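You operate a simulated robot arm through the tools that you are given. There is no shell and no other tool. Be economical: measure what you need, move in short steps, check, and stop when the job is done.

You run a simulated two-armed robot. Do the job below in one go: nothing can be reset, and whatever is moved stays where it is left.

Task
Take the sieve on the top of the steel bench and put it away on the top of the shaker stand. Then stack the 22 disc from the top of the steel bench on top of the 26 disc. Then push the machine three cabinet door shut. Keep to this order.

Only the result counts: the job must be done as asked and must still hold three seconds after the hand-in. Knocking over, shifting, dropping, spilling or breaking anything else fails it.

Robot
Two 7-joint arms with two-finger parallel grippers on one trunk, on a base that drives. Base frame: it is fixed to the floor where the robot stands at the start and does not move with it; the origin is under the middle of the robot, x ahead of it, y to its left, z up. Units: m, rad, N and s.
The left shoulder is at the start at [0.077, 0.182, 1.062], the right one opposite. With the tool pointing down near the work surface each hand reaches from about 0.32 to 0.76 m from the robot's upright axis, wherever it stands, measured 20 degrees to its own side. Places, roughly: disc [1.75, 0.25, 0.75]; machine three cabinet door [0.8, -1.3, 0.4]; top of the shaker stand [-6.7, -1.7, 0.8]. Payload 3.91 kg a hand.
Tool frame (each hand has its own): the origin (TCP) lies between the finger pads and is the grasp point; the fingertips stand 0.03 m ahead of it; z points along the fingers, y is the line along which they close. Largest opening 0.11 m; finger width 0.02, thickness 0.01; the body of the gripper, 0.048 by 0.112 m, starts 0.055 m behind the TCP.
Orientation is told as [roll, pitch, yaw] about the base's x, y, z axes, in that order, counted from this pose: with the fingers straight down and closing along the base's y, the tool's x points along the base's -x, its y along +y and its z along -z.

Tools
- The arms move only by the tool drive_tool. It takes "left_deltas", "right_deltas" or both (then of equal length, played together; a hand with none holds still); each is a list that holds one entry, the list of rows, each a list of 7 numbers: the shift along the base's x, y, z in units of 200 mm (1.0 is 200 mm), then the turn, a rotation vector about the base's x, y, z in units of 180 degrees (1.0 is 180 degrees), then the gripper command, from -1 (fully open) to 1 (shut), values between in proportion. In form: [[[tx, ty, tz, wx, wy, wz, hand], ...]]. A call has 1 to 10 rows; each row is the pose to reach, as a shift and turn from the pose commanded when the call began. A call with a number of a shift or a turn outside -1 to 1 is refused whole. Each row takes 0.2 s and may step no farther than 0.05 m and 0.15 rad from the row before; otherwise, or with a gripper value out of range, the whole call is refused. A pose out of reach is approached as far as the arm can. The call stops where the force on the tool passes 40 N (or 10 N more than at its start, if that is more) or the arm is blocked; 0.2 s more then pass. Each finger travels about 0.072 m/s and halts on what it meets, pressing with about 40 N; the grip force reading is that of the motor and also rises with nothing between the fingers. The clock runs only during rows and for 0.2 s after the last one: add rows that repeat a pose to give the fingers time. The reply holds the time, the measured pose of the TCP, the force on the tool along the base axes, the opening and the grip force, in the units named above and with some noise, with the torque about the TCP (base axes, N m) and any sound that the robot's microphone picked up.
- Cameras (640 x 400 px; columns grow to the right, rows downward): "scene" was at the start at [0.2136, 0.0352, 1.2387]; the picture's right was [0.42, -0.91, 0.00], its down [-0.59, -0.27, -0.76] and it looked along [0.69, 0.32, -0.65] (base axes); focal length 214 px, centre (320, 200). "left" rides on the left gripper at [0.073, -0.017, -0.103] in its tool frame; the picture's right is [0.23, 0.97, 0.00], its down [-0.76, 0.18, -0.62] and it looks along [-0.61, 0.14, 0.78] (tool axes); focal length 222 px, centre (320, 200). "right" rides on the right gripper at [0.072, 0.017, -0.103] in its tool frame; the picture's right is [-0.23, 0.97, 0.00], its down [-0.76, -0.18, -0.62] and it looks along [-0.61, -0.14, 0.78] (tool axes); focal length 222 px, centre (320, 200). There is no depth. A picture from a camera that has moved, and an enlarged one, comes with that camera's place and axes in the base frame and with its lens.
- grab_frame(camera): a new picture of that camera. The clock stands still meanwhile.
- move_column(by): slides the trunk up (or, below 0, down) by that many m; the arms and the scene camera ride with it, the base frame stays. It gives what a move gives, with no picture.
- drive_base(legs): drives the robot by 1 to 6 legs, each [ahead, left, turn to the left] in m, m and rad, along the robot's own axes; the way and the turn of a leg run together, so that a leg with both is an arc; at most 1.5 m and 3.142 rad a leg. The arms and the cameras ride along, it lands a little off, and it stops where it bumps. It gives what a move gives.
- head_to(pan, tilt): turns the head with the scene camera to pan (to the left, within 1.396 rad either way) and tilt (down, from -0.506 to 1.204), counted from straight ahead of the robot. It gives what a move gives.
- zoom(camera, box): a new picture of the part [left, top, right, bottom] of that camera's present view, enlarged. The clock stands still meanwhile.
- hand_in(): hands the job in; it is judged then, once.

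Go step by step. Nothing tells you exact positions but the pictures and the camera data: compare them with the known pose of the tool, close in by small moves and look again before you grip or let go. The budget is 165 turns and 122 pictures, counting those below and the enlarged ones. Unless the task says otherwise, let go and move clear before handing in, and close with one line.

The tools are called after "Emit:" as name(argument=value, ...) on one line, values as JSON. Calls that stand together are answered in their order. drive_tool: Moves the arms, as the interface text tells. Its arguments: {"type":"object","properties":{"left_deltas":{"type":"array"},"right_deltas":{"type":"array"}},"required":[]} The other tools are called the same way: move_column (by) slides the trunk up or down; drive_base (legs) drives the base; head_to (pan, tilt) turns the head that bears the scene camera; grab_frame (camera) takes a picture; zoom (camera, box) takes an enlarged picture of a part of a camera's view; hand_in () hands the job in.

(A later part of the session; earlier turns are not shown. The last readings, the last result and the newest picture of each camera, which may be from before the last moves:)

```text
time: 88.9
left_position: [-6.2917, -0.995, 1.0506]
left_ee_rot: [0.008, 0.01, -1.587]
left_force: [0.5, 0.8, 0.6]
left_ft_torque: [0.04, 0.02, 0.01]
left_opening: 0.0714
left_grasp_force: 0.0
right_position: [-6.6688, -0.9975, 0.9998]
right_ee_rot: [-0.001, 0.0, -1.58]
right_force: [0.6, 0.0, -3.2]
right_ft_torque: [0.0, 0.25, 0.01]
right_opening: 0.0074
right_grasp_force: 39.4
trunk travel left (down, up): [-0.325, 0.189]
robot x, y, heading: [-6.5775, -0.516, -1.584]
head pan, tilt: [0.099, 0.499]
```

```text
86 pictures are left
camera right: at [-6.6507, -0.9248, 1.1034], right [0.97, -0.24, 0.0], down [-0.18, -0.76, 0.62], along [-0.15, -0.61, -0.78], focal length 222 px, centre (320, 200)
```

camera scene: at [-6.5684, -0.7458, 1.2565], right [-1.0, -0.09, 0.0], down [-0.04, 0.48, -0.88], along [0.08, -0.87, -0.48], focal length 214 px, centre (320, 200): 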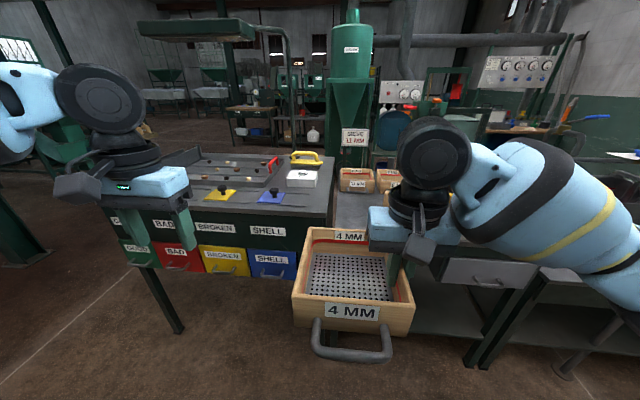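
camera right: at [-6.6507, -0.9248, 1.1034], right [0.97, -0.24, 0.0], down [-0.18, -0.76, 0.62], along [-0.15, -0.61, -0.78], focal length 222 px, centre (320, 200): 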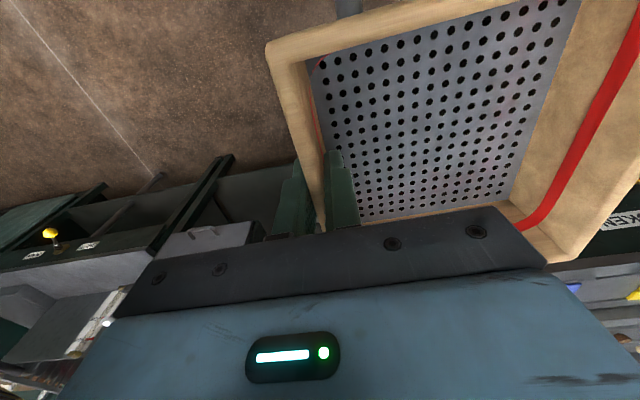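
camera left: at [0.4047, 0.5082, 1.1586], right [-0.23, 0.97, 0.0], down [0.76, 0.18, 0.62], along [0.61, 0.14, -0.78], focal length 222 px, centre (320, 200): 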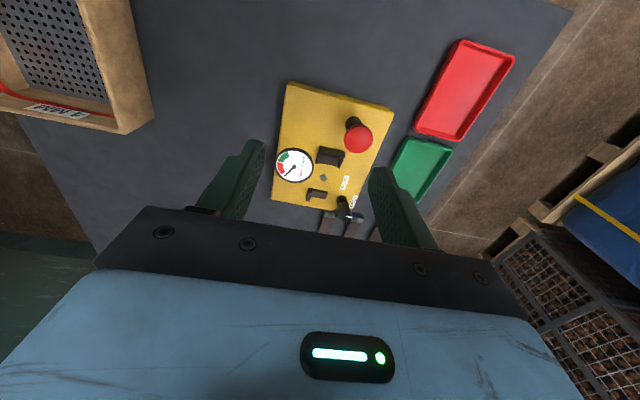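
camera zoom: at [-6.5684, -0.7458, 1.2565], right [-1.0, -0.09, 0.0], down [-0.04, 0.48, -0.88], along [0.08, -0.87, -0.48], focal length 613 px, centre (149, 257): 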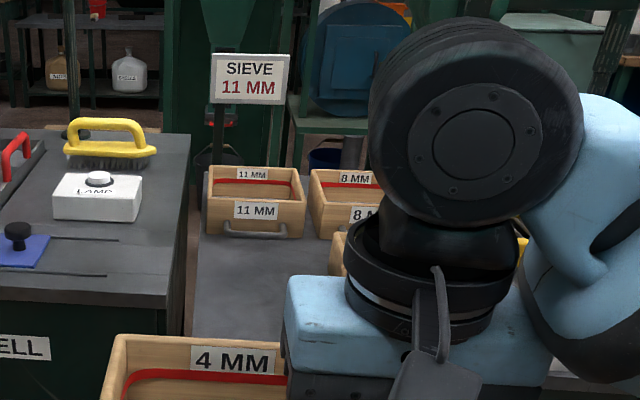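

A free slot seems to be at the front left of the stand, but my hand covers the rest. I'll shift the right hand aside and look again.

Emit:
drive_tool(right_deltas=[[[-0.2, 0, 0, 0, 0, 0, 1], [-0.4, 0, 0, 0, 0, 0, 1], [-0.6, 0, 0, 0, 0, 0, 1], [-0.8, 0, 0, 0, 0, 0, 1], [-1.0, 0, 0, 0, 0, 0, 1]]])

Emit:
zoom(camera="scene", box=[240, 100, 480, 250])

```text
time: 90.1
left_position: [-6.2924, -0.9944, 1.0514]
left_ee_rot: [0.007, 0.01, -1.586]
left_force: [-0.3, 0.5, -0.1]
left_ft_torque: [-0.03, -0.04, 0.01]
left_opening: 0.0715
left_grasp_force: 0.1
right_position: [-6.8716, -0.9968, 0.9976]
right_ee_rot: [-0.001, 0.001, -1.576]
right_force: [-1.4, -0.3, -2.5]
right_ft_torque: [0.0, 0.2, 0.01]
right_opening: 0.0077
right_grasp_force: 39.7
trunk travel left (down, up): [-0.325, 0.189]
robot x, y, heading: [-6.5738, -0.5167, -1.582]
head pan, tilt: [0.099, 0.499]
```

```text
2.67 times, centred on (360, 175) of scene
camera zoom: at [-6.5694, -0.7455, 1.2566], right [-1.0, -0.09, 0.0], down [-0.04, 0.48, -0.88], along [0.08, -0.87, -0.48], focal length 572 px, centre (213, 267)
```

zoom: 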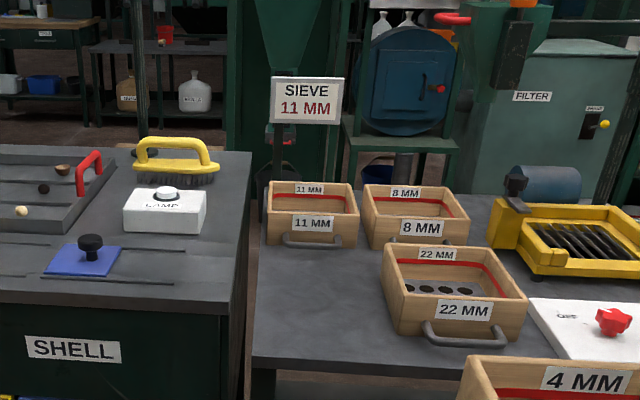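

The stand holds sieves 11, 8 and 22 MM, and there is a free place at its front-left. I'll raise the sieve, drive a little closer and measure the free spot from above.

Emit:
drive_tool(right_deltas=[[[0, 0.1, 0.2, 0, 0, 0, 1], [0, 0.2, 0.4, 0, 0, 0, 1], [0, 0.25, 0.5, 0, 0, 0, 1]]])

Emit:
drive_base(legs=[[0.2, 0.05, 0.01]])

Emit:
head_to(pan=0.0, tilt=0.8)

Emit:
grab_frame(camera="scene")

Emit:
grab_frame(camera="left")

```text
time: 90.9
left_position: [-6.2919, -0.9958, 1.0511]
left_ee_rot: [0.009, 0.01, -1.587]
left_force: [-0.3, -0.2, 0.5]
left_ft_torque: [-0.03, 0.02, 0.02]
left_opening: 0.0713
left_grasp_force: 0.0
right_position: [-6.8683, -0.9488, 1.0979]
right_ee_rot: [-0.002, 0.001, -1.58]
right_force: [0.4, -0.3, -3.6]
right_ft_torque: [0.03, 0.24, 0.01]
right_opening: 0.0077
right_grasp_force: 40.2
trunk travel left (down, up): [-0.325, 0.189]
robot x, y, heading: [-6.5702, -0.5194, -1.582]
head pan, tilt: [0.099, 0.499]
```

```text
time: 92.5
left_position: [-6.2371, -1.1871, 1.0519]
left_ee_rot: [0.008, 0.011, -1.572]
left_force: [0.6, -0.2, 0.6]
left_ft_torque: [0.03, 0.01, -0.03]
left_opening: 0.0713
left_grasp_force: 0.0
right_position: [-6.8125, -1.1509, 1.0988]
right_ee_rot: [0.0, 0.001, -1.567]
right_force: [-0.7, -0.9, -2.5]
right_ft_torque: [0.03, 0.23, 0.01]
right_opening: 0.0075
right_grasp_force: 40.3
trunk travel left (down, up): [-0.325, 0.189]
robot x, y, heading: [-6.5231, -0.7142, -1.569]
head pan, tilt: [0.099, 0.499]
```

```text
time: 93.3
left_position: [-6.2358, -1.1868, 1.0517]
left_ee_rot: [0.009, 0.012, -1.573]
left_force: [-0.5, 0.7, 0.3]
left_ft_torque: [0.02, -0.01, 0.0]
left_opening: 0.0716
left_grasp_force: 0.0
right_position: [-6.8122, -1.1484, 1.0986]
right_ee_rot: [0.0, 0.001, -1.566]
right_force: [0.0, 0.0, -3.2]
right_ft_torque: [0.01, 0.24, 0.01]
right_opening: 0.0077
right_grasp_force: 40.2
trunk travel left (down, up): [-0.325, 0.189]
robot x, y, heading: [-6.5258, -0.7104, -1.567]
head pan, tilt: [0.0, 0.799]
```

```text
84 pictures are left
camera scene: at [-6.5251, -0.9321, 1.2307], right [-1.0, 0.0, 0.0], down [0.0, 0.72, -0.7], along [0.0, -0.7, -0.72], focal length 214 px, centre (320, 200)
```

scene: 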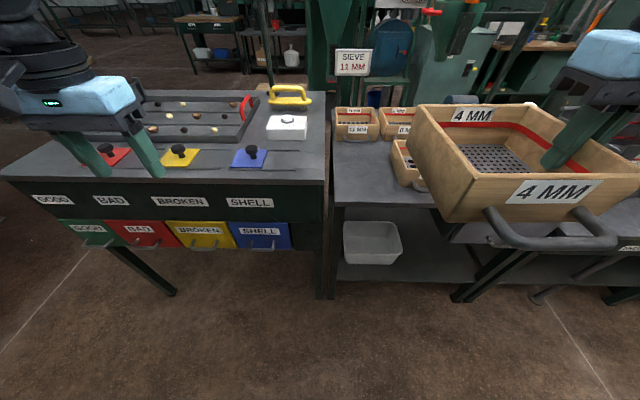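

```text
83 pictures are left
camera left: at [-6.2534, -1.1159, 1.1553], right [0.97, 0.23, 0.01], down [0.17, -0.77, 0.62], along [0.15, -0.6, -0.79], focal length 222 px, centre (320, 200)
```

left: 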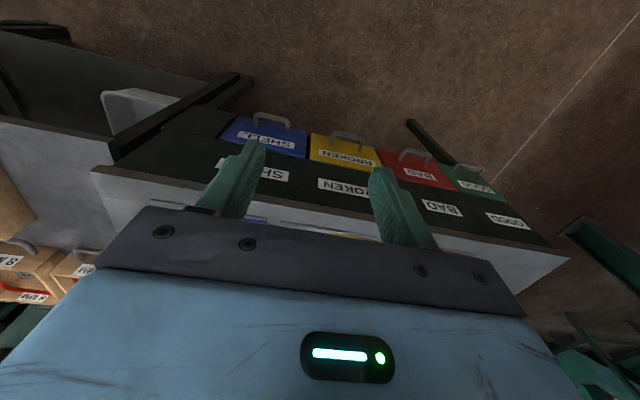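

The free front-left place on the stand is visible to the left of my sieve. Zooming for numbers.

Emit:
zoom(camera="scene", box=[310, 90, 450, 220])

Emit:
grab_frame(camera="right")

```text
3.08 times, centred on (380, 155) of scene
camera zoom: at [-6.5251, -0.9321, 1.2307], right [-1.0, 0.0, 0.0], down [0.0, 0.72, -0.7], along [0.0, -0.7, -0.72], focal length 660 px, centre (135, 338)
```

zoom: 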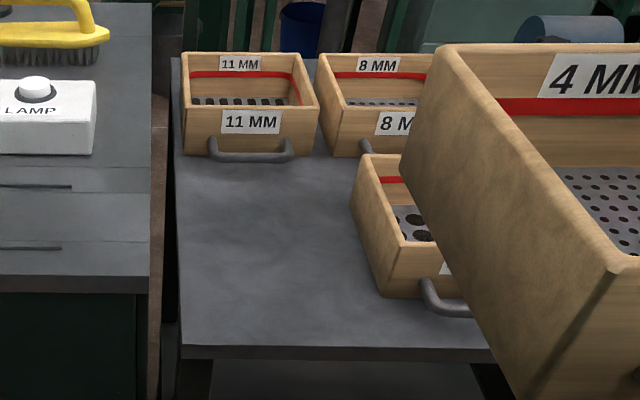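

```text
81 pictures are left
camera right: at [-6.7975, -1.0774, 1.2025], right [0.98, -0.22, 0.0], down [-0.17, -0.76, 0.62], along [-0.14, -0.61, -0.78], focal length 222 px, centre (320, 200)
```

right: 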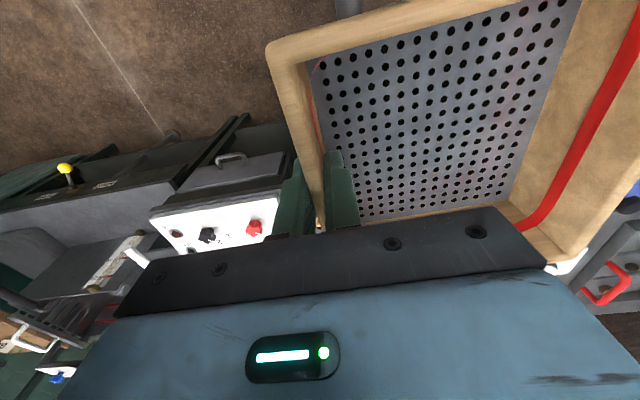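

The table top is at z≈0.80; the free spot spans x -6.767 to -6.568 and y -1.61 to -1.34, so the sieve fits. I'll drive 0.15 m closer, then bring the sieve over the spot at height.

Emit:
drive_base(legs=[[0.15, 0, 0]])

Emit:
drive_tool(right_deltas=[[[0.2, -0.1, 0, 0, 0, 0, 1], [0.4, -0.3, -0.1, 0, 0, 0, 1], [0.41, -0.5, -0.25, 0, 0, 0, 1], [0.41, -0.6, -0.45, 0, 0, 0, 1], [0.41, -0.6, -0.6, 0, 0, 0, 1], [0.41, -0.6, -0.7, 0, 0, 0, 1]]])

Emit:
grab_frame(camera="scene")

Emit:
grab_frame(camera="right")

```text
time: 94.7
left_position: [-6.2336, -1.3371, 1.0518]
left_ee_rot: [0.009, 0.011, -1.573]
left_force: [-0.3, -0.3, 0.4]
left_ft_torque: [0.03, 0.04, 0.0]
left_opening: 0.0715
left_grasp_force: 0.0
right_position: [-6.8117, -1.3003, 1.0993]
right_ee_rot: [0.002, 0.0, -1.563]
right_force: [-0.7, -0.7, -2.6]
right_ft_torque: [0.02, 0.24, 0.0]
right_opening: 0.0078
right_grasp_force: 40.3
trunk travel left (down, up): [-0.325, 0.189]
robot x, y, heading: [-6.5229, -0.8615, -1.563]
head pan, tilt: [0.0, 0.799]
```

```text
refused: row 2 steps farther than a row can; nothing moved
```

```text
80 pictures are left
camera scene: at [-6.524, -1.0828, 1.2305], right [-1.0, -0.01, 0.0], down [0.0, 0.72, -0.7], along [0.0, -0.7, -0.72], focal length 214 px, centre (320, 200)
```

scene: 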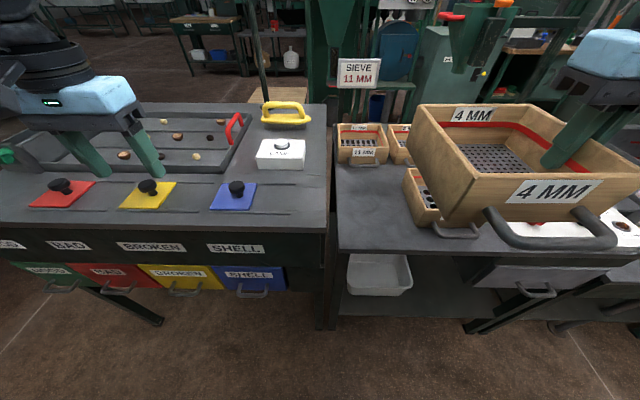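

```text
79 pictures are left
camera right: at [-6.796, -1.2285, 1.2023], right [0.98, -0.22, 0.0], down [-0.17, -0.76, 0.62], along [-0.14, -0.61, -0.78], focal length 222 px, centre (320, 200)
```

right: 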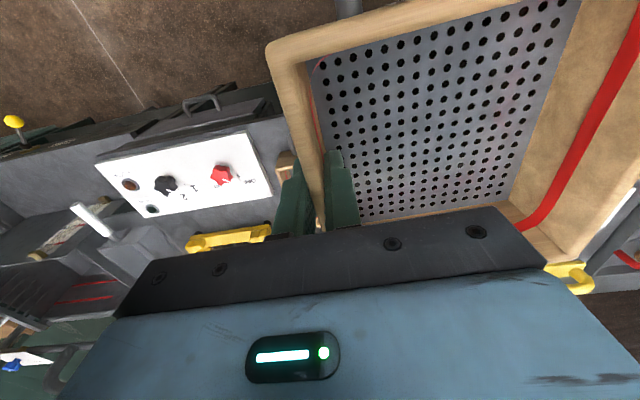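

The step was too long; I'll redo it with smaller rows.

Emit:
drive_tool(right_deltas=[[[0.2, 0, 0, 0, 0, 0, 1], [0.41, -0.08, 0, 0, 0, 0, 1], [0.41, -0.25, -0.12, 0, 0, 0, 1], [0.41, -0.42, -0.28, 0, 0, 0, 1], [0.41, -0.58, -0.45, 0, 0, 0, 1], [0.41, -0.6, -0.65, 0, 0, 0, 1], [0.41, -0.6, -0.75, 0, 0, 0, 1]]])

Emit:
grab_frame(camera="scene")

Emit:
grab_frame(camera="right")

```text
time: 96.3
left_position: [-6.2339, -1.337, 1.0511]
left_ee_rot: [0.01, 0.011, -1.57]
left_force: [0.0, 0.6, 0.2]
left_ft_torque: [0.0, 0.01, 0.03]
left_opening: 0.0715
left_grasp_force: 0.1
right_position: [-6.729, -1.4188, 0.9491]
right_ee_rot: [0.0, -0.001, -1.561]
right_force: [0.1, -0.9, -2.0]
right_ft_torque: [0.02, 0.25, 0.02]
right_opening: 0.0078
right_grasp_force: 40.2
trunk travel left (down, up): [-0.325, 0.189]
robot x, y, heading: [-6.5242, -0.8645, -1.563]
head pan, tilt: [0.0, 0.799]
```

```text
78 pictures are left
camera scene: at [-6.5238, -1.0824, 1.2305], right [-1.0, -0.01, 0.0], down [0.0, 0.72, -0.7], along [0.0, -0.7, -0.72], focal length 214 px, centre (320, 200)
```

scene: 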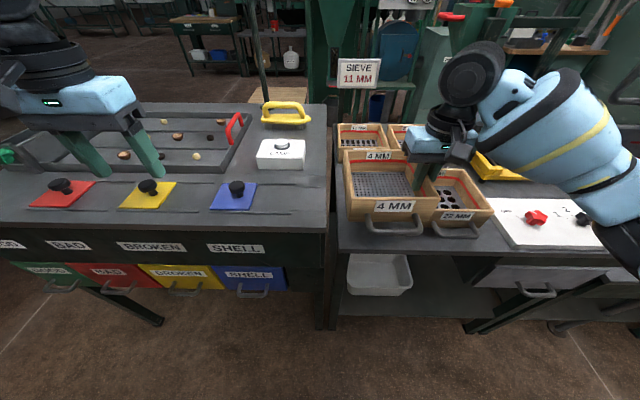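

```text
77 pictures are left
camera right: at [-6.7143, -1.3464, 1.053], right [0.98, -0.22, 0.0], down [-0.17, -0.76, 0.62], along [-0.14, -0.61, -0.78], focal length 222 px, centre (320, 200)
```

right: 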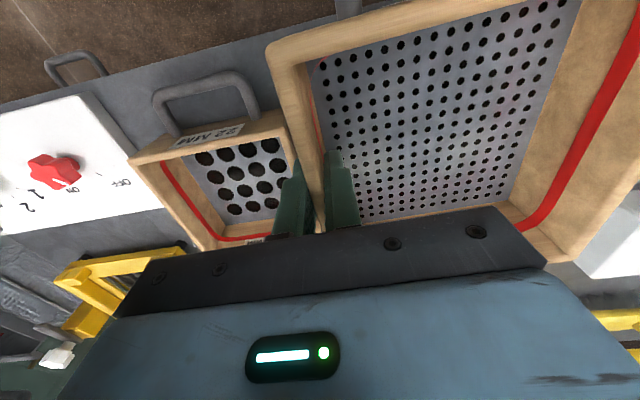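

The alignment looks good, with about 25–30 mm of gap to the 22 MM sieve. I'll shift 4 mm left and lower to just above the table.

Emit:
drive_tool(right_deltas=[[[0.02, 0, -0.15, 0, 0, 0, 1], [0.02, 0, -0.3, 0, 0, 0, 1], [0.02, 0, -0.4, 0, 0, 0, 1], [0.02, 0, -0.43, 0, 0, 0, 1], [0.02, 0, -0.43, 0, 0, 0, 1]]])

Emit:
zoom(camera="scene", box=[310, 100, 520, 260])

Emit:
zoom(camera="right", box=[100, 0, 400, 260])

```text
time: 97.5
left_position: [-6.2341, -1.3365, 1.0504]
left_ee_rot: [0.009, 0.012, -1.571]
left_force: [-0.4, 0.1, 0.3]
left_ft_torque: [-0.02, 0.01, -0.01]
left_opening: 0.0713
left_grasp_force: 0.1
right_position: [-6.7275, -1.421, 0.8623]
right_ee_rot: [0.0, 0.0, -1.563]
right_force: [0.4, -0.4, -2.5]
right_ft_torque: [0.01, 0.24, 0.01]
right_opening: 0.0077
right_grasp_force: 40.2
trunk travel left (down, up): [-0.325, 0.189]
robot x, y, heading: [-6.5205, -0.8604, -1.564]
head pan, tilt: [0.0, 0.799]
```

```text
2.50 times, centred on (415, 180) of scene
camera zoom: at [-6.5239, -1.0822, 1.2306], right [-1.0, -0.01, 0.0], down [0.0, 0.72, -0.7], along [0.0, -0.7, -0.72], focal length 536 px, centre (82, 250)
```

zoom: 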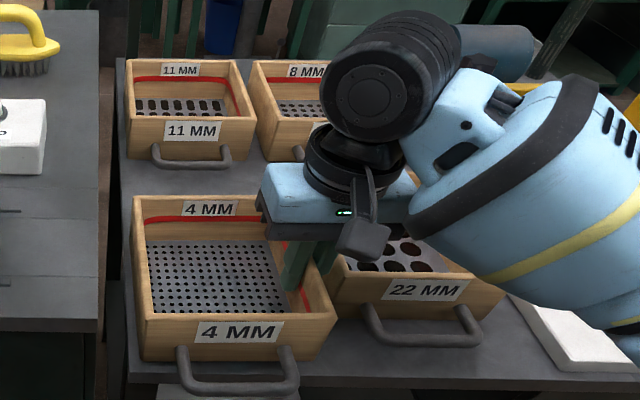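

```text
1.54 times, centred on (250, 130) of right
camera zoom: at [-6.7112, -1.3489, 0.9667], right [0.98, -0.22, 0.0], down [-0.17, -0.76, 0.62], along [-0.14, -0.61, -0.78], focal length 342 px, centre (428, 308)
```

zoom: 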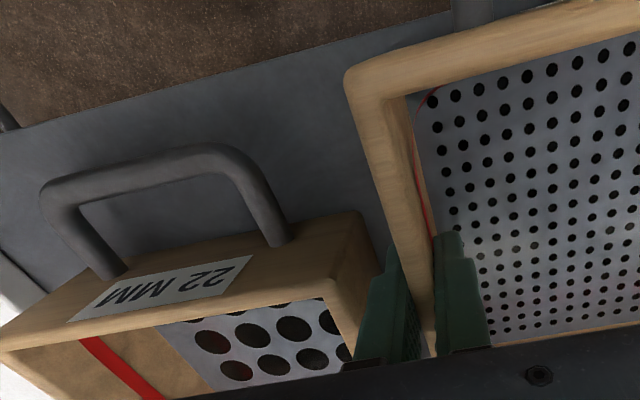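

The right camera shows only about 1–2 mm between my outer finger and the 22 MM sieve, though there is still about 16 mm of table on the left. I'll shift 13 mm to the left and re-check.

Emit:
drive_tool(right_deltas=[[[0.03, 0, 0, 0, 0, 0, 1], [0.065, 0, 0, 0, 0, 0, 1], [0.065, 0, 0, 0, 0, 0, 1]]])

Emit:
zoom(camera="scene", box=[310, 130, 450, 250])

Emit:
zoom(camera="right", box=[200, 80, 400, 240])

```text
time: 98.3
left_position: [-6.2347, -1.3374, 1.0511]
left_ee_rot: [0.009, 0.011, -1.572]
left_force: [-0.9, 0.0, -1.3]
left_ft_torque: [0.02, 0.01, -0.01]
left_opening: 0.0715
left_grasp_force: 0.1
right_position: [-6.7133, -1.4205, 0.8627]
right_ee_rot: [0.0, -0.001, -1.564]
right_force: [-0.6, 0.6, -2.6]
right_ft_torque: [-0.01, 0.26, 0.01]
right_opening: 0.0075
right_grasp_force: 39.8
trunk travel left (down, up): [-0.325, 0.189]
robot x, y, heading: [-6.5239, -0.8632, -1.565]
head pan, tilt: [0.0, 0.799]
```

```text
3.33 times, centred on (380, 190) of scene
camera zoom: at [-6.524, -1.0822, 1.2306], right [-1.0, -0.01, 0.0], down [0.0, 0.72, -0.7], along [0.0, -0.7, -0.72], focal length 715 px, centre (120, 233)
```

zoom: 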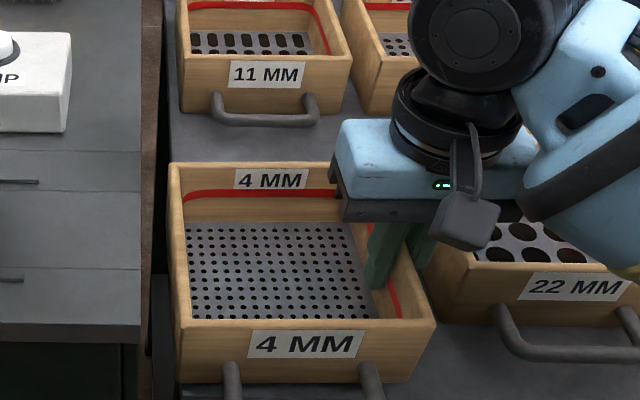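

```text
2.50 times, centred on (300, 160) of right
camera zoom: at [-6.697, -1.349, 0.9652], right [0.98, -0.22, 0.0], down [-0.17, -0.76, 0.62], along [-0.14, -0.61, -0.78], focal length 555 px, centre (370, 300)
```

zoom: 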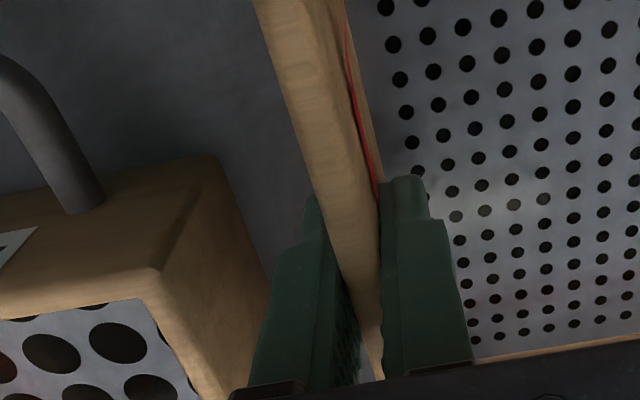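

The gap to the 22 MM sieve is wide after all; what I took for its rim was its bottom corner. I'll shift back 6 mm to sit fully on the table and lower until contact.

Emit:
drive_tool(right_deltas=[[[-0.03, 0, 0, 0, 0, 0, 1], [-0.03, 0, -0.01, 0, 0, 0, 1], [-0.03, 0, -0.02, 0, 0, 0, 1], [-0.03, 0, -0.025, 0, 0, 0, 1]]])

```text
time: 99.3
left_position: [-6.2342, -1.3373, 1.0522]
left_ee_rot: [0.009, 0.012, -1.569]
left_force: [0.5, 0.0, -0.3]
left_ft_torque: [0.0, -0.02, 0.0]
left_opening: 0.0715
left_grasp_force: 0.1
right_position: [-6.72, -1.4189, 0.8572]
right_ee_rot: [-0.002, -0.001, -1.563]
right_force: [0.5, -0.9, -3.7]
right_ft_torque: [-0.01, 0.26, 0.02]
right_opening: 0.0076
right_grasp_force: 39.8
trunk travel left (down, up): [-0.325, 0.189]
robot x, y, heading: [-6.52, -0.8625, -1.564]
head pan, tilt: [0.0, 0.799]
```

Emit:
drive_tool(right_deltas=[[[0, 0, -0.01, 0, 0, 0, 1], [0, 0, -0.02, 0, 0, 0, 1]]])

```text
time: 99.9
left_position: [-6.2338, -1.3365, 1.0517]
left_ee_rot: [0.008, 0.01, -1.571]
left_force: [0.7, -1.1, -0.2]
left_ft_torque: [0.02, 0.02, -0.01]
left_opening: 0.0716
left_grasp_force: 0.0
right_position: [-6.7193, -1.4191, 0.8536]
right_ee_rot: [0.0, -0.001, -1.562]
right_force: [-0.4, -0.4, -3.2]
right_ft_torque: [0.0, 0.23, 0.02]
right_opening: 0.0078
right_grasp_force: 39.9
trunk travel left (down, up): [-0.325, 0.189]
robot x, y, heading: [-6.5196, -0.8651, -1.566]
head pan, tilt: [0.0, 0.799]
```

No contact yet; I'll continue down in 2 mm rows.

Emit:
drive_tool(right_deltas=[[[0, 0, -0.01, 0, 0, 0, 1], [0, 0, -0.02, 0, 0, 0, 1]]])

```text
time: 100.5
left_position: [-6.2351, -1.3368, 1.0522]
left_ee_rot: [0.008, 0.009, -1.572]
left_force: [-0.2, -0.3, -0.9]
left_ft_torque: [-0.01, 0.0, -0.01]
left_opening: 0.0714
left_grasp_force: 0.0
right_position: [-6.7186, -1.4195, 0.8528]
right_ee_rot: [0.0, -0.005, -1.564]
right_force: [-3.3, -2.9, 11.5]
right_ft_torque: [0.95, -0.07, 0.1]
right_opening: 0.0078
right_grasp_force: 39.6
trunk travel left (down, up): [-0.325, 0.189]
robot x, y, heading: [-6.5224, -0.8639, -1.564]
head pan, tilt: [0.0, 0.799]
```

Contact at about 0.853. I'll open slightly and check.

Emit:
drive_tool(right_deltas=[[[0, 0, 0.005, 0, 0, 0, 0.7], [0, 0, 0.005, 0, 0, 0, 0.64], [0, 0, 0.005, 0, 0, 0, 0.64]]])

Emit:
zoom(camera="right", box=[200, 80, 400, 240])

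```text
time: 101.3
left_position: [-6.2337, -1.3359, 1.0511]
left_ee_rot: [0.01, 0.011, -1.57]
left_force: [0.6, 0.6, 0.7]
left_ft_torque: [-0.03, 0.0, 0.0]
left_opening: 0.0716
left_grasp_force: 0.1
right_position: [-6.7186, -1.4194, 0.8499]
right_ee_rot: [0.0, -0.001, -1.563]
right_force: [0.4, -0.2, -0.6]
right_ft_torque: [-0.04, 0.04, -0.02]
right_opening: 0.0197
right_grasp_force: 0.0
trunk travel left (down, up): [-0.325, 0.189]
robot x, y, heading: [-6.523, -0.8619, -1.564]
head pan, tilt: [0.0, 0.799]
```

```text
2.50 times, centred on (300, 160) of right
camera zoom: at [-6.7026, -1.347, 0.9545], right [0.98, -0.22, 0.0], down [-0.17, -0.76, 0.62], along [-0.14, -0.61, -0.78], focal length 555 px, centre (370, 300)
```

zoom: 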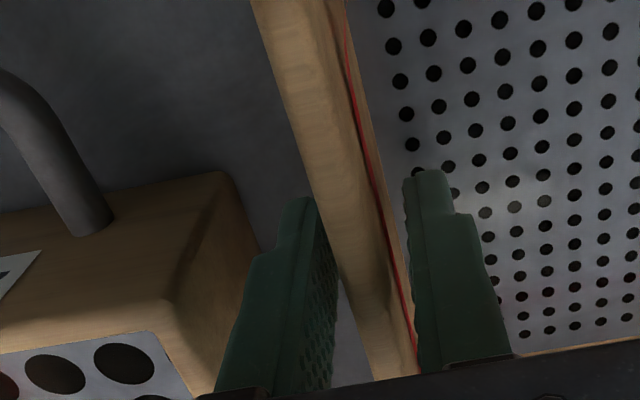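

The wall is free between the fingers. I'll lift straight up and check the stand.

Emit:
drive_tool(right_deltas=[[[0, 0, 0.15, 0, 0, 0, 0.64], [0, 0, 0.35, 0, 0, 0, 0.64], [0, 0, 0.55, 0, 0, 0, 0.64], [0, 0, 0.75, 0, 0, 0, 0.64], [0, 0.1, 0.95, 0, 0, 0, 0.64]]])

Emit:
zoom(camera="scene", box=[300, 100, 520, 260])

```text
time: 102.5
left_position: [-6.2344, -1.3361, 1.0515]
left_ee_rot: [0.009, 0.008, -1.57]
left_force: [0.1, -0.6, 0.7]
left_ft_torque: [0.0, 0.01, 0.02]
left_opening: 0.0717
left_grasp_force: 0.0
right_position: [-6.7159, -1.4011, 1.041]
right_ee_rot: [-0.002, 0.0, -1.564]
right_force: [-0.2, 0.0, -1.2]
right_ft_torque: [-0.01, 0.0, 0.01]
right_opening: 0.0198
right_grasp_force: 0.0
trunk travel left (down, up): [-0.325, 0.189]
robot x, y, heading: [-6.5254, -0.8616, -1.57]
head pan, tilt: [0.0, 0.799]
```

```text
2.50 times, centred on (410, 180) of scene
camera zoom: at [-6.5239, -1.0809, 1.2308], right [-1.0, -0.01, 0.0], down [0.0, 0.72, -0.7], along [0.0, -0.7, -0.72], focal length 536 px, centre (95, 250)
```

zoom: 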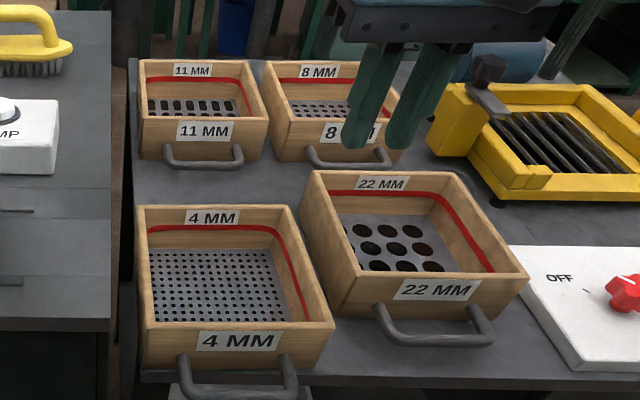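

The 4 MM sieve stands on the shaker stand and its neighbours haven't moved. Now I'll back off, turn along the aisle and drive back toward the steel bench.

Emit:
drive_base(legs=[[-0.32, 0, 0], [0, 0, 1.57], [1.5, 0, 0], [1.4, 0, 0]])

Emit:
head_to(pan=0.0, tilt=0.3)

Emit:
grab_frame(camera="scene")

```text
time: 122.4
left_position: [-3.1073, -0.1025, 1.0507]
left_ee_rot: [0.009, 0.011, 0.041]
left_force: [0.0, -0.4, 0.0]
left_ft_torque: [0.01, 0.01, -0.02]
left_opening: 0.0714
left_grasp_force: 0.0
right_position: [-3.0248, -0.5808, 1.0401]
right_ee_rot: [0.0, 0.003, 0.047]
right_force: [-0.2, 0.3, 0.4]
right_ft_torque: [-0.02, 0.02, -0.04]
right_opening: 0.0199
right_grasp_force: 0.1
trunk travel left (down, up): [-0.325, 0.189]
robot x, y, heading: [-3.5712, -0.4087, 0.046]
head pan, tilt: [0.0, 0.799]
```

```text
time: 123.3
left_position: [-3.108, -0.1023, 1.0516]
left_ee_rot: [0.009, 0.01, 0.042]
left_force: [-0.9, -0.7, -0.7]
left_ft_torque: [-0.01, 0.01, 0.03]
left_opening: 0.0714
left_grasp_force: 0.0
right_position: [-3.0243, -0.5817, 1.0409]
right_ee_rot: [0.0, 0.0, 0.049]
right_force: [-0.6, 0.2, 0.9]
right_ft_torque: [0.02, 0.02, -0.02]
right_opening: 0.0199
right_grasp_force: 0.1
trunk travel left (down, up): [-0.325, 0.189]
robot x, y, heading: [-3.5699, -0.4132, 0.042]
head pan, tilt: [0.0, 0.3]
```

```text
70 pictures are left
camera scene: at [-3.3405, -0.3987, 1.2749], right [0.05, -1.0, 0.0], down [-0.3, -0.01, -0.95], along [0.95, 0.04, -0.3], focal length 214 px, centre (320, 200)
```

scene: 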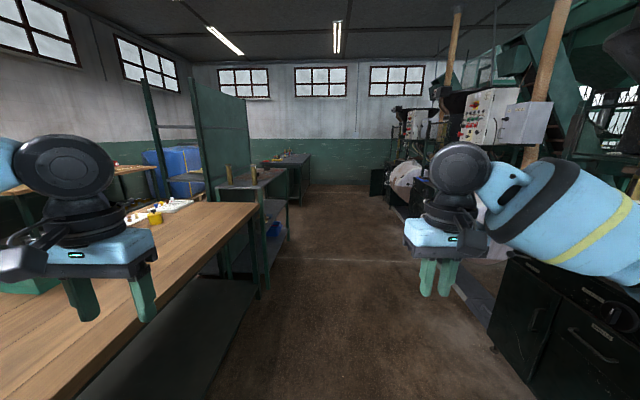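

I'm a bit close to the wooden bench on the left. I'll straighten up at y≈-0.6 and drive on toward the steel bench.

Emit:
drive_base(legs=[[0, -0.2, -0.045], [1.5, 0, 0], [1.5, 0, 0]])

Emit:
grab_frame(camera="scene")

```text
time: 139.6
left_position: [-0.1239, -0.2573, 1.0516]
left_ee_rot: [0.008, 0.012, 0.002]
left_force: [-0.8, 1.2, -0.3]
left_ft_torque: [0.0, -0.06, 0.02]
left_opening: 0.0716
left_grasp_force: 0.0
right_position: [-0.0575, -0.7397, 1.0404]
right_ee_rot: [0.0, -0.001, 0.01]
right_force: [-0.1, -0.4, 0.7]
right_ft_torque: [0.02, -0.01, 0.02]
right_opening: 0.02
right_grasp_force: 0.1
trunk travel left (down, up): [-0.325, 0.189]
robot x, y, heading: [-0.5968, -0.551, 0.011]
head pan, tilt: [0.0, 0.3]
```

```text
69 pictures are left
camera scene: at [-0.3671, -0.546, 1.2749], right [0.01, -1.0, 0.0], down [-0.3, 0.0, -0.96], along [0.96, 0.01, -0.3], focal length 214 px, centre (320, 200)
```

scene: 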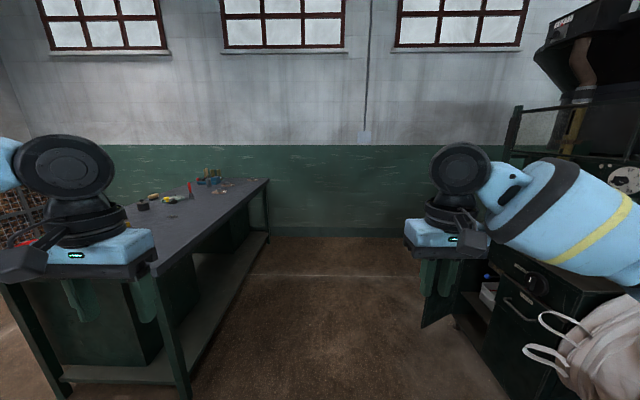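

The bench ends at about x≈1.9 near the wall. I'll zoom in on the discs and on the cabinet door.

Emit:
zoom(camera="scene", box=[120, 150, 290, 240])

Emit:
zoom(camera="scene", box=[400, 220, 600, 380])

```text
3.76 times, centred on (205, 195) of scene
camera zoom: at [-0.3671, -0.546, 1.2749], right [0.01, -1.0, 0.0], down [-0.3, 0.0, -0.96], along [0.96, 0.01, -0.3], focal length 807 px, centre (753, 219)
```

zoom: 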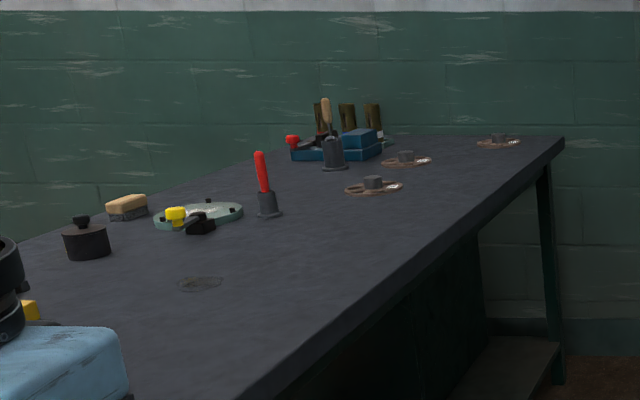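

```text
2.50 times, centred on (500, 300) of scene
camera zoom: at [-0.3671, -0.546, 1.2749], right [0.01, -1.0, 0.0], down [-0.3, 0.0, -0.96], along [0.96, 0.01, -0.3], focal length 536 px, centre (-130, -50)
```

zoom: 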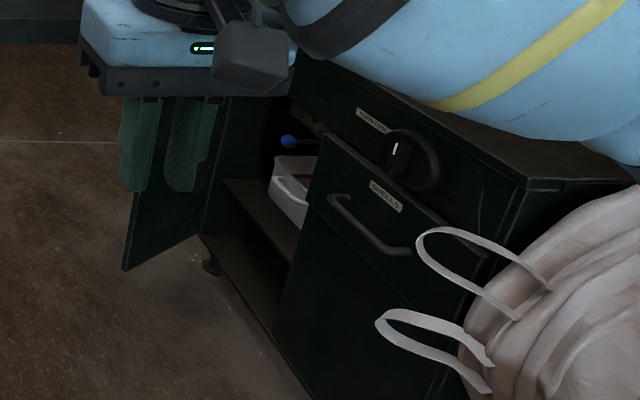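

There are three discs with hubs, near [1.39, 0.33], [1.66, 0.37] and [1.88, 0.20]. The cabinet door stands open at about [0.65–0.81, -1.15…-1.43], clear of my path. I'll drive beside the bench, turn to face it and look.

Emit:
drive_base(legs=[[1.0, 0, -0.011], [0.95, 0, 0], [0, 0, 1.57], [0.2, 0, 0]])

Emit:
head_to(pan=-0.2, tilt=0.75)

Emit:
grab_frame(camera="scene")

```text
time: 154.2
left_position: [1.0302, 0.1222, 1.0519]
left_ee_rot: [0.009, 0.01, 1.57]
left_force: [0.5, -0.1, 0.4]
left_ft_torque: [-0.02, -0.01, -0.02]
left_opening: 0.0714
left_grasp_force: 0.0
right_position: [1.5119, 0.1841, 1.0406]
right_ee_rot: [-0.001, 0.0, 1.575]
right_force: [-0.5, -0.8, 0.0]
right_ft_torque: [-0.01, -0.01, -0.02]
right_opening: 0.02
right_grasp_force: 0.0
trunk travel left (down, up): [-0.325, 0.189]
robot x, y, heading: [1.3155, -0.3553, 1.571]
head pan, tilt: [0.0, 0.3]
```

```text
time: 155.2
left_position: [1.0318, 0.121, 1.0523]
left_ee_rot: [0.009, 0.009, 1.568]
left_force: [0.2, 1.1, -0.5]
left_ft_torque: [0.01, 0.02, 0.0]
left_opening: 0.0718
left_grasp_force: 0.0
right_position: [1.5121, 0.1853, 1.0411]
right_ee_rot: [0.001, 0.0, 1.575]
right_force: [1.5, 0.6, 0.1]
right_ft_torque: [0.02, -0.04, -0.05]
right_opening: 0.0197
right_grasp_force: 0.1
trunk travel left (down, up): [-0.325, 0.189]
robot x, y, heading: [1.3155, -0.3548, 1.571]
head pan, tilt: [-0.201, 0.75]
```

```text
66 pictures are left
camera scene: at [1.3321, -0.1336, 1.2347], right [0.98, -0.2, 0.0], down [-0.13, -0.67, -0.73], along [0.14, 0.72, -0.68], focal length 214 px, centre (320, 200)
```

scene: 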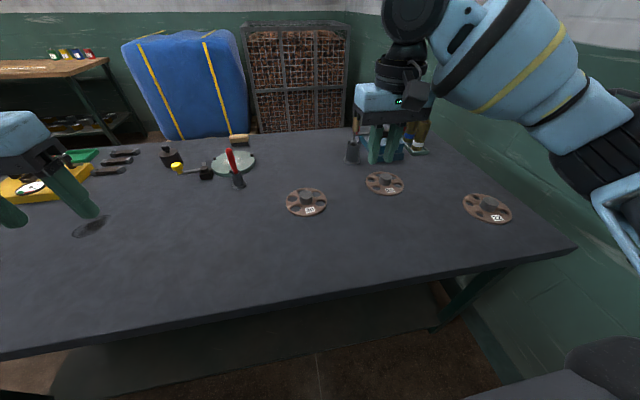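

Emit:
zoom(camera="scene", box=[275, 150, 415, 230])

Emit:
zoom(camera="scene", box=[440, 170, 540, 240])

```text
4.57 times, centred on (345, 190) of scene
camera zoom: at [1.3321, -0.1336, 1.2347], right [0.98, -0.2, 0.0], down [-0.13, -0.67, -0.73], along [0.14, 0.72, -0.68], focal length 980 px, centre (206, 246)
```

zoom: 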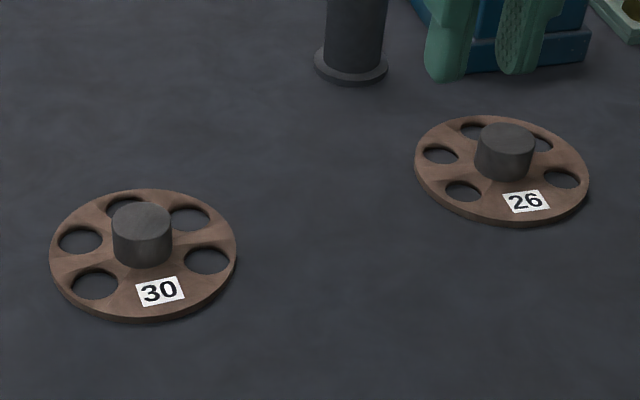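

```text
5.71 times, centred on (490, 205) of scene
camera zoom: at [1.3321, -0.1336, 1.2347], right [0.98, -0.2, 0.0], down [-0.13, -0.67, -0.73], along [0.14, 0.72, -0.68], focal length 1226 px, centre (-651, 171)
```

zoom: 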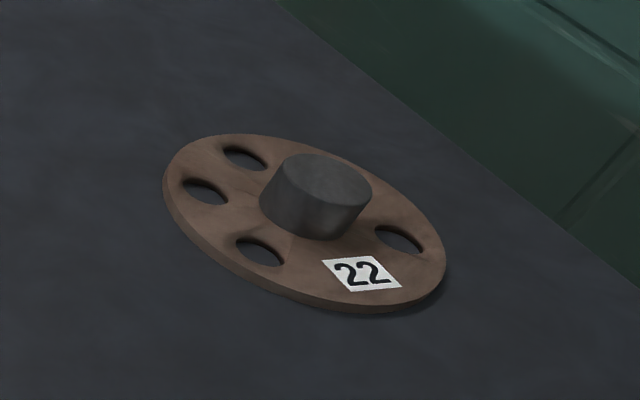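

22 is the far-right disc at about [1.87, 0.19], 26 the middle one at about [1.64, 0.355], and 30 the left one. I'll shift the base right and a bit ahead so the right hand reaches both.

Emit:
drive_base(legs=[[0.06, -0.15, 0]])

Emit:
drive_tool(right_deltas=[[[0.2, -0.05, 0, 0, 0, 0, 0], [0.4, -0.1, 0, 0, 0, 0, -0.3], [0.6, -0.2, 0, 0, 0, 0, -0.3], [0.8, -0.25, -0.1, 0, 0, 0, -0.3], [0.98, -0.28, -0.2, 0, 0, 0, -0.3]]])

Emit:
grab_frame(camera="right")

Emit:
head_to(pan=-0.5, tilt=0.85)

Emit:
grab_frame(camera="scene")

```text
time: 157.2
left_position: [1.1912, 0.1843, 1.0509]
left_ee_rot: [0.009, 0.008, 1.561]
left_force: [-0.4, 0.1, 0.5]
left_ft_torque: [0.0, 0.01, -0.03]
left_opening: 0.0715
left_grasp_force: 0.1
right_position: [1.6718, 0.2449, 1.0404]
right_ee_rot: [0.0, -0.001, 1.569]
right_force: [-0.1, 0.2, 0.0]
right_ft_torque: [-0.02, -0.02, 0.01]
right_opening: 0.0199
right_grasp_force: 0.0
trunk travel left (down, up): [-0.325, 0.189]
robot x, y, heading: [1.4752, -0.2915, 1.563]
head pan, tilt: [-0.201, 0.75]
```

```text
time: 158.4
left_position: [1.1905, 0.1842, 1.0503]
left_ee_rot: [0.01, 0.008, 1.562]
left_force: [0.8, 0.4, -0.7]
left_ft_torque: [0.02, -0.02, -0.03]
left_opening: 0.0715
left_grasp_force: 0.0
right_position: [1.8659, 0.1885, 0.9984]
right_ee_rot: [-0.001, -0.001, 1.57]
right_force: [0.0, -0.1, -0.6]
right_ft_torque: [0.01, -0.01, 0.01]
right_opening: 0.0717
right_grasp_force: 0.0
trunk travel left (down, up): [-0.325, 0.189]
robot x, y, heading: [1.478, -0.2917, 1.568]
head pan, tilt: [-0.201, 0.75]
```

```text
63 pictures are left
camera right: at [1.8493, 0.1159, 1.1026], right [-0.97, 0.23, 0.0], down [0.18, 0.76, 0.62], along [0.14, 0.61, -0.78], focal length 222 px, centre (320, 200)
```

right: 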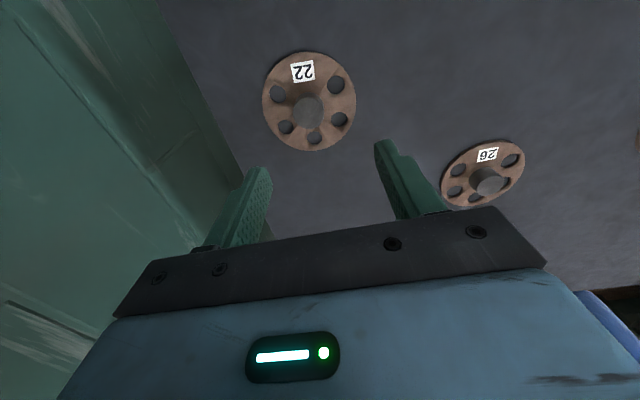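

```text
time: 159.2
left_position: [1.1893, 0.1852, 1.052]
left_ee_rot: [0.009, 0.008, 1.562]
left_force: [-0.8, 0.7, -0.7]
left_ft_torque: [-0.01, 0.0, -0.02]
left_opening: 0.0714
left_grasp_force: 0.0
right_position: [1.8666, 0.1894, 0.9986]
right_ee_rot: [0.0, -0.002, 1.57]
right_force: [-0.1, -0.1, -0.6]
right_ft_torque: [0.0, 0.01, -0.01]
right_opening: 0.0717
right_grasp_force: 0.1
trunk travel left (down, up): [-0.325, 0.189]
robot x, y, heading: [1.4746, -0.2907, 1.567]
head pan, tilt: [-0.499, 0.85]
```

```text
62 pictures are left
camera scene: at [1.5101, -0.0851, 1.2266], right [0.88, -0.48, 0.0], down [-0.36, -0.66, -0.66], along [0.32, 0.58, -0.75], focal length 214 px, centre (320, 200)
```

scene: 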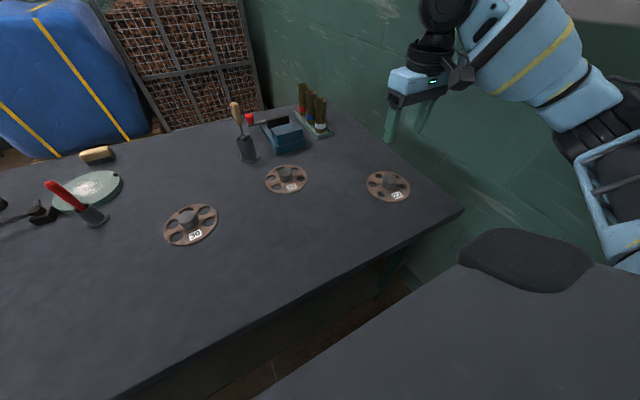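

Both views put disc 22 at about [1.881, 0.191] and disc 26 at about [1.65, 0.345]. I'll lower over hub 22 and re-check.

Emit:
drive_tool(right_deltas=[[[0.03, 0.0, -0.15, 0, 0, 0, -0.3], [0.065, 0.01, -0.3, 0, 0, 0, -0.3], [0.065, 0.01, -0.45, 0, 0, 0, -0.3], [0.065, 0.01, -0.55, 0, 0, 0, -0.3], [0.065, 0.01, -0.55, 0, 0, 0, -0.3]]])

Emit:
grab_frame(camera="right")

Emit:
zoom(camera="scene", box=[320, 100, 460, 230])

```text
time: 160.4
left_position: [1.1903, 0.1851, 1.0515]
left_ee_rot: [0.009, 0.009, 1.562]
left_force: [-0.7, -0.6, -0.7]
left_ft_torque: [-0.01, 0.01, -0.02]
left_opening: 0.0715
left_grasp_force: 0.0
right_position: [1.8804, 0.1889, 0.8879]
right_ee_rot: [-0.001, -0.003, 1.57]
right_force: [0.3, -0.6, -0.2]
right_ft_torque: [0.01, -0.06, -0.01]
right_opening: 0.0714
right_grasp_force: 0.1
trunk travel left (down, up): [-0.325, 0.189]
robot x, y, heading: [1.4777, -0.2885, 1.571]
head pan, tilt: [-0.499, 0.85]
```

```text
61 pictures are left
camera right: at [1.8637, 0.116, 0.9919], right [-0.97, 0.23, 0.0], down [0.18, 0.76, 0.62], along [0.14, 0.61, -0.78], focal length 222 px, centre (320, 200)
```

right: 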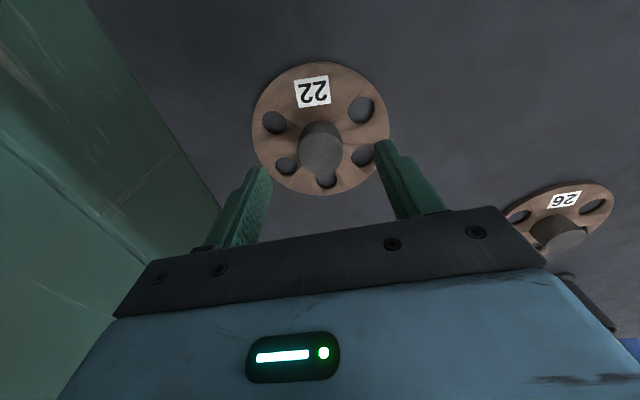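

```text
3.08 times, centred on (390, 165) of scene
camera zoom: at [1.5101, -0.0851, 1.2266], right [0.88, -0.48, 0.0], down [-0.36, -0.66, -0.66], along [0.32, 0.58, -0.75], focal length 660 px, centre (105, 308)
```

zoom: 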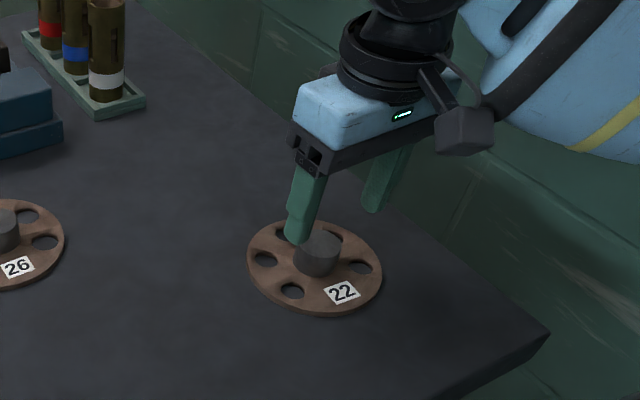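

The hub is centred between the fingers in x. I'll zoom once more for y, then descend.

Emit:
zoom(camera="right", box=[240, 50, 400, 210])

Emit:
drive_tool(right_deltas=[[[0, 0.01, -0.1, 0, 0, 0, -0.3], [0, 0.015, -0.2, 0, 0, 0, -0.3], [0, 0.015, -0.215, 0, 0, 0, -0.3], [0, 0.015, -0.215, 0, 0, 0, -0.3]]])

Emit:
zoom(camera="right", box=[200, 80, 440, 240])

Emit:
zoom(camera="scene", box=[360, 130, 430, 210])

```text
2.50 times, centred on (320, 130) of right
camera zoom: at [1.8637, 0.116, 0.9919], right [-0.97, 0.23, 0.0], down [0.18, 0.76, 0.62], along [0.14, 0.61, -0.78], focal length 555 px, centre (320, 375)
```

zoom: 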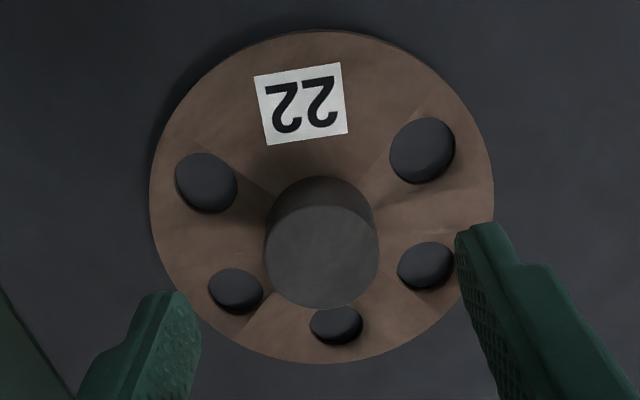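

```text
time: 161.4
left_position: [1.1903, 0.1835, 1.0511]
left_ee_rot: [0.009, 0.009, 1.562]
left_force: [-0.2, 0.0, 0.5]
left_ft_torque: [0.0, 0.04, 0.03]
left_opening: 0.0714
left_grasp_force: 0.1
right_position: [1.8816, 0.1935, 0.8465]
right_ee_rot: [-0.002, -0.002, 1.569]
right_force: [-0.3, -0.3, 1.0]
right_ft_torque: [0.01, 0.01, -0.01]
right_opening: 0.0716
right_grasp_force: 0.0
trunk travel left (down, up): [-0.325, 0.189]
robot x, y, heading: [1.4727, -0.2931, 1.57]
head pan, tilt: [-0.499, 0.85]
```

```text
2.50 times, centred on (320, 160) of right
camera zoom: at [1.8633, 0.1196, 0.9505], right [-0.97, 0.23, 0.0], down [0.18, 0.76, 0.62], along [0.14, 0.61, -0.78], focal length 555 px, centre (320, 300)
```

zoom: 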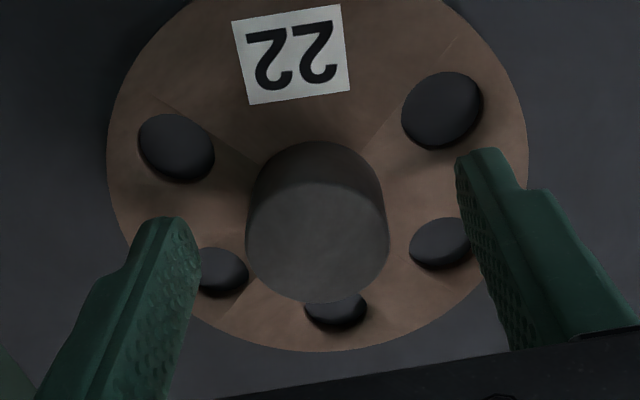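

```text
5.00 times, centred on (395, 170) of scene
camera zoom: at [1.5102, -0.0851, 1.2266], right [0.88, -0.48, 0.0], down [-0.36, -0.66, -0.66], along [0.32, 0.58, -0.75], focal length 1072 px, centre (-55, 350)
```

zoom: 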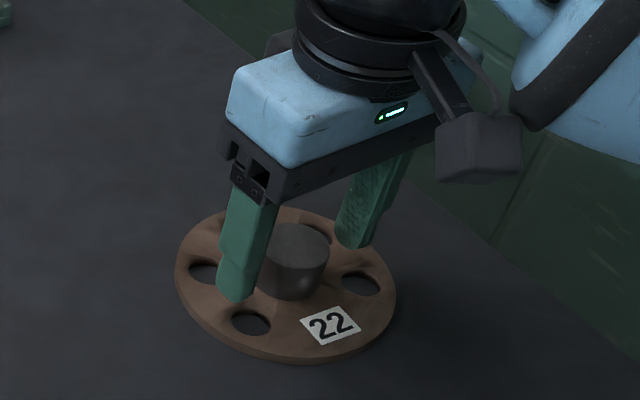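

The hub centre [1.881, 0.192] matches the TCP. Closing on the hub and lifting slightly.

Emit:
drive_tool(right_deltas=[[[0, 0, 0, 0, 0, 0, 0.1], [0, 0, 0, 0, 0, 0, 0.3], [0, 0, 0, 0, 0, 0, 0.6], [0, 0, 0, 0, 0, 0, 1], [0, 0, 0, 0, 0, 0, 1]]])

Emit:
drive_tool(right_deltas=[[[0, 0, 0.1, 0, 0, 0, 1], [0, 0, 0.25, 0, 0, 0, 1], [0, 0, 0.4, 0, 0, 0, 1]]])

Emit:
grab_frame(camera="right")

Emit:
zoom(camera="scene", box=[240, 90, 440, 230])

```text
time: 162.6
left_position: [1.1903, 0.185, 1.0512]
left_ee_rot: [0.009, 0.009, 1.562]
left_force: [-0.2, -0.3, 0.2]
left_ft_torque: [-0.02, 0.0, 0.02]
left_opening: 0.0716
left_grasp_force: 0.1
right_position: [1.8816, 0.1928, 0.8479]
right_ee_rot: [0.0, 0.0, 1.569]
right_force: [2.3, 0.5, 0.5]
right_ft_torque: [-0.05, 0.17, 0.02]
right_opening: 0.0369
right_grasp_force: 40.0
trunk travel left (down, up): [-0.325, 0.189]
robot x, y, heading: [1.4746, -0.2902, 1.566]
head pan, tilt: [-0.499, 0.85]
```

```text
time: 163.4
left_position: [1.1896, 0.185, 1.051]
left_ee_rot: [0.009, 0.007, 1.562]
left_force: [0.7, 0.5, 0.0]
left_ft_torque: [0.0, 0.04, 0.0]
left_opening: 0.0715
left_grasp_force: 0.0
right_position: [1.8816, 0.1954, 0.927]
right_ee_rot: [-0.001, -0.002, 1.572]
right_force: [-0.6, 0.0, -4.1]
right_ft_torque: [-0.02, -0.01, -0.01]
right_opening: 0.0368
right_grasp_force: 39.8
trunk travel left (down, up): [-0.325, 0.189]
robot x, y, heading: [1.4736, -0.2907, 1.578]
head pan, tilt: [-0.499, 0.85]
```

```text
56 pictures are left
camera right: at [1.864, 0.122, 1.0317], right [-0.97, 0.23, 0.0], down [0.18, 0.76, 0.62], along [0.14, 0.61, -0.78], focal length 222 px, centre (320, 200)
```

right: 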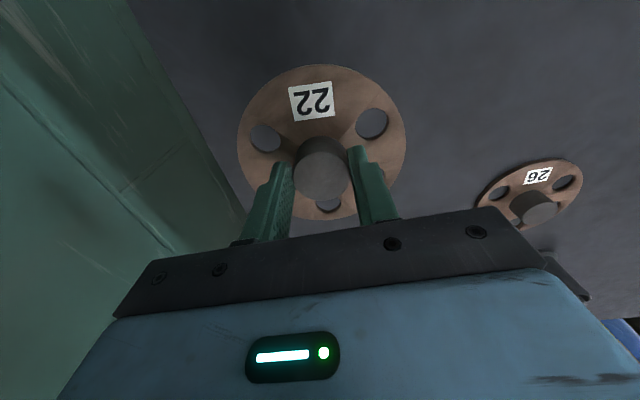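

```text
2.86 times, centred on (340, 160) of scene
camera zoom: at [1.5101, -0.0853, 1.2266], right [0.88, -0.48, 0.0], down [-0.36, -0.66, -0.66], along [0.32, 0.58, -0.75], focal length 613 px, centre (263, 314)
```

zoom: 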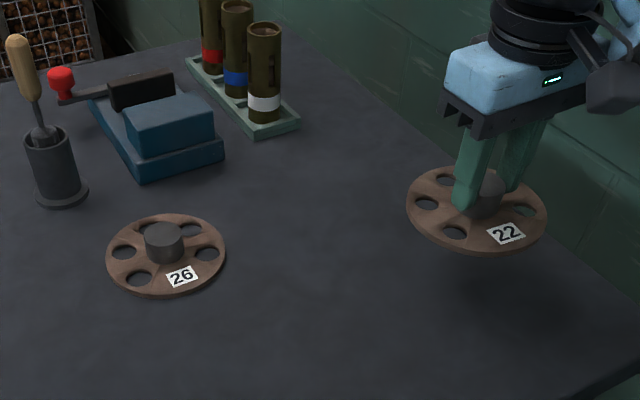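

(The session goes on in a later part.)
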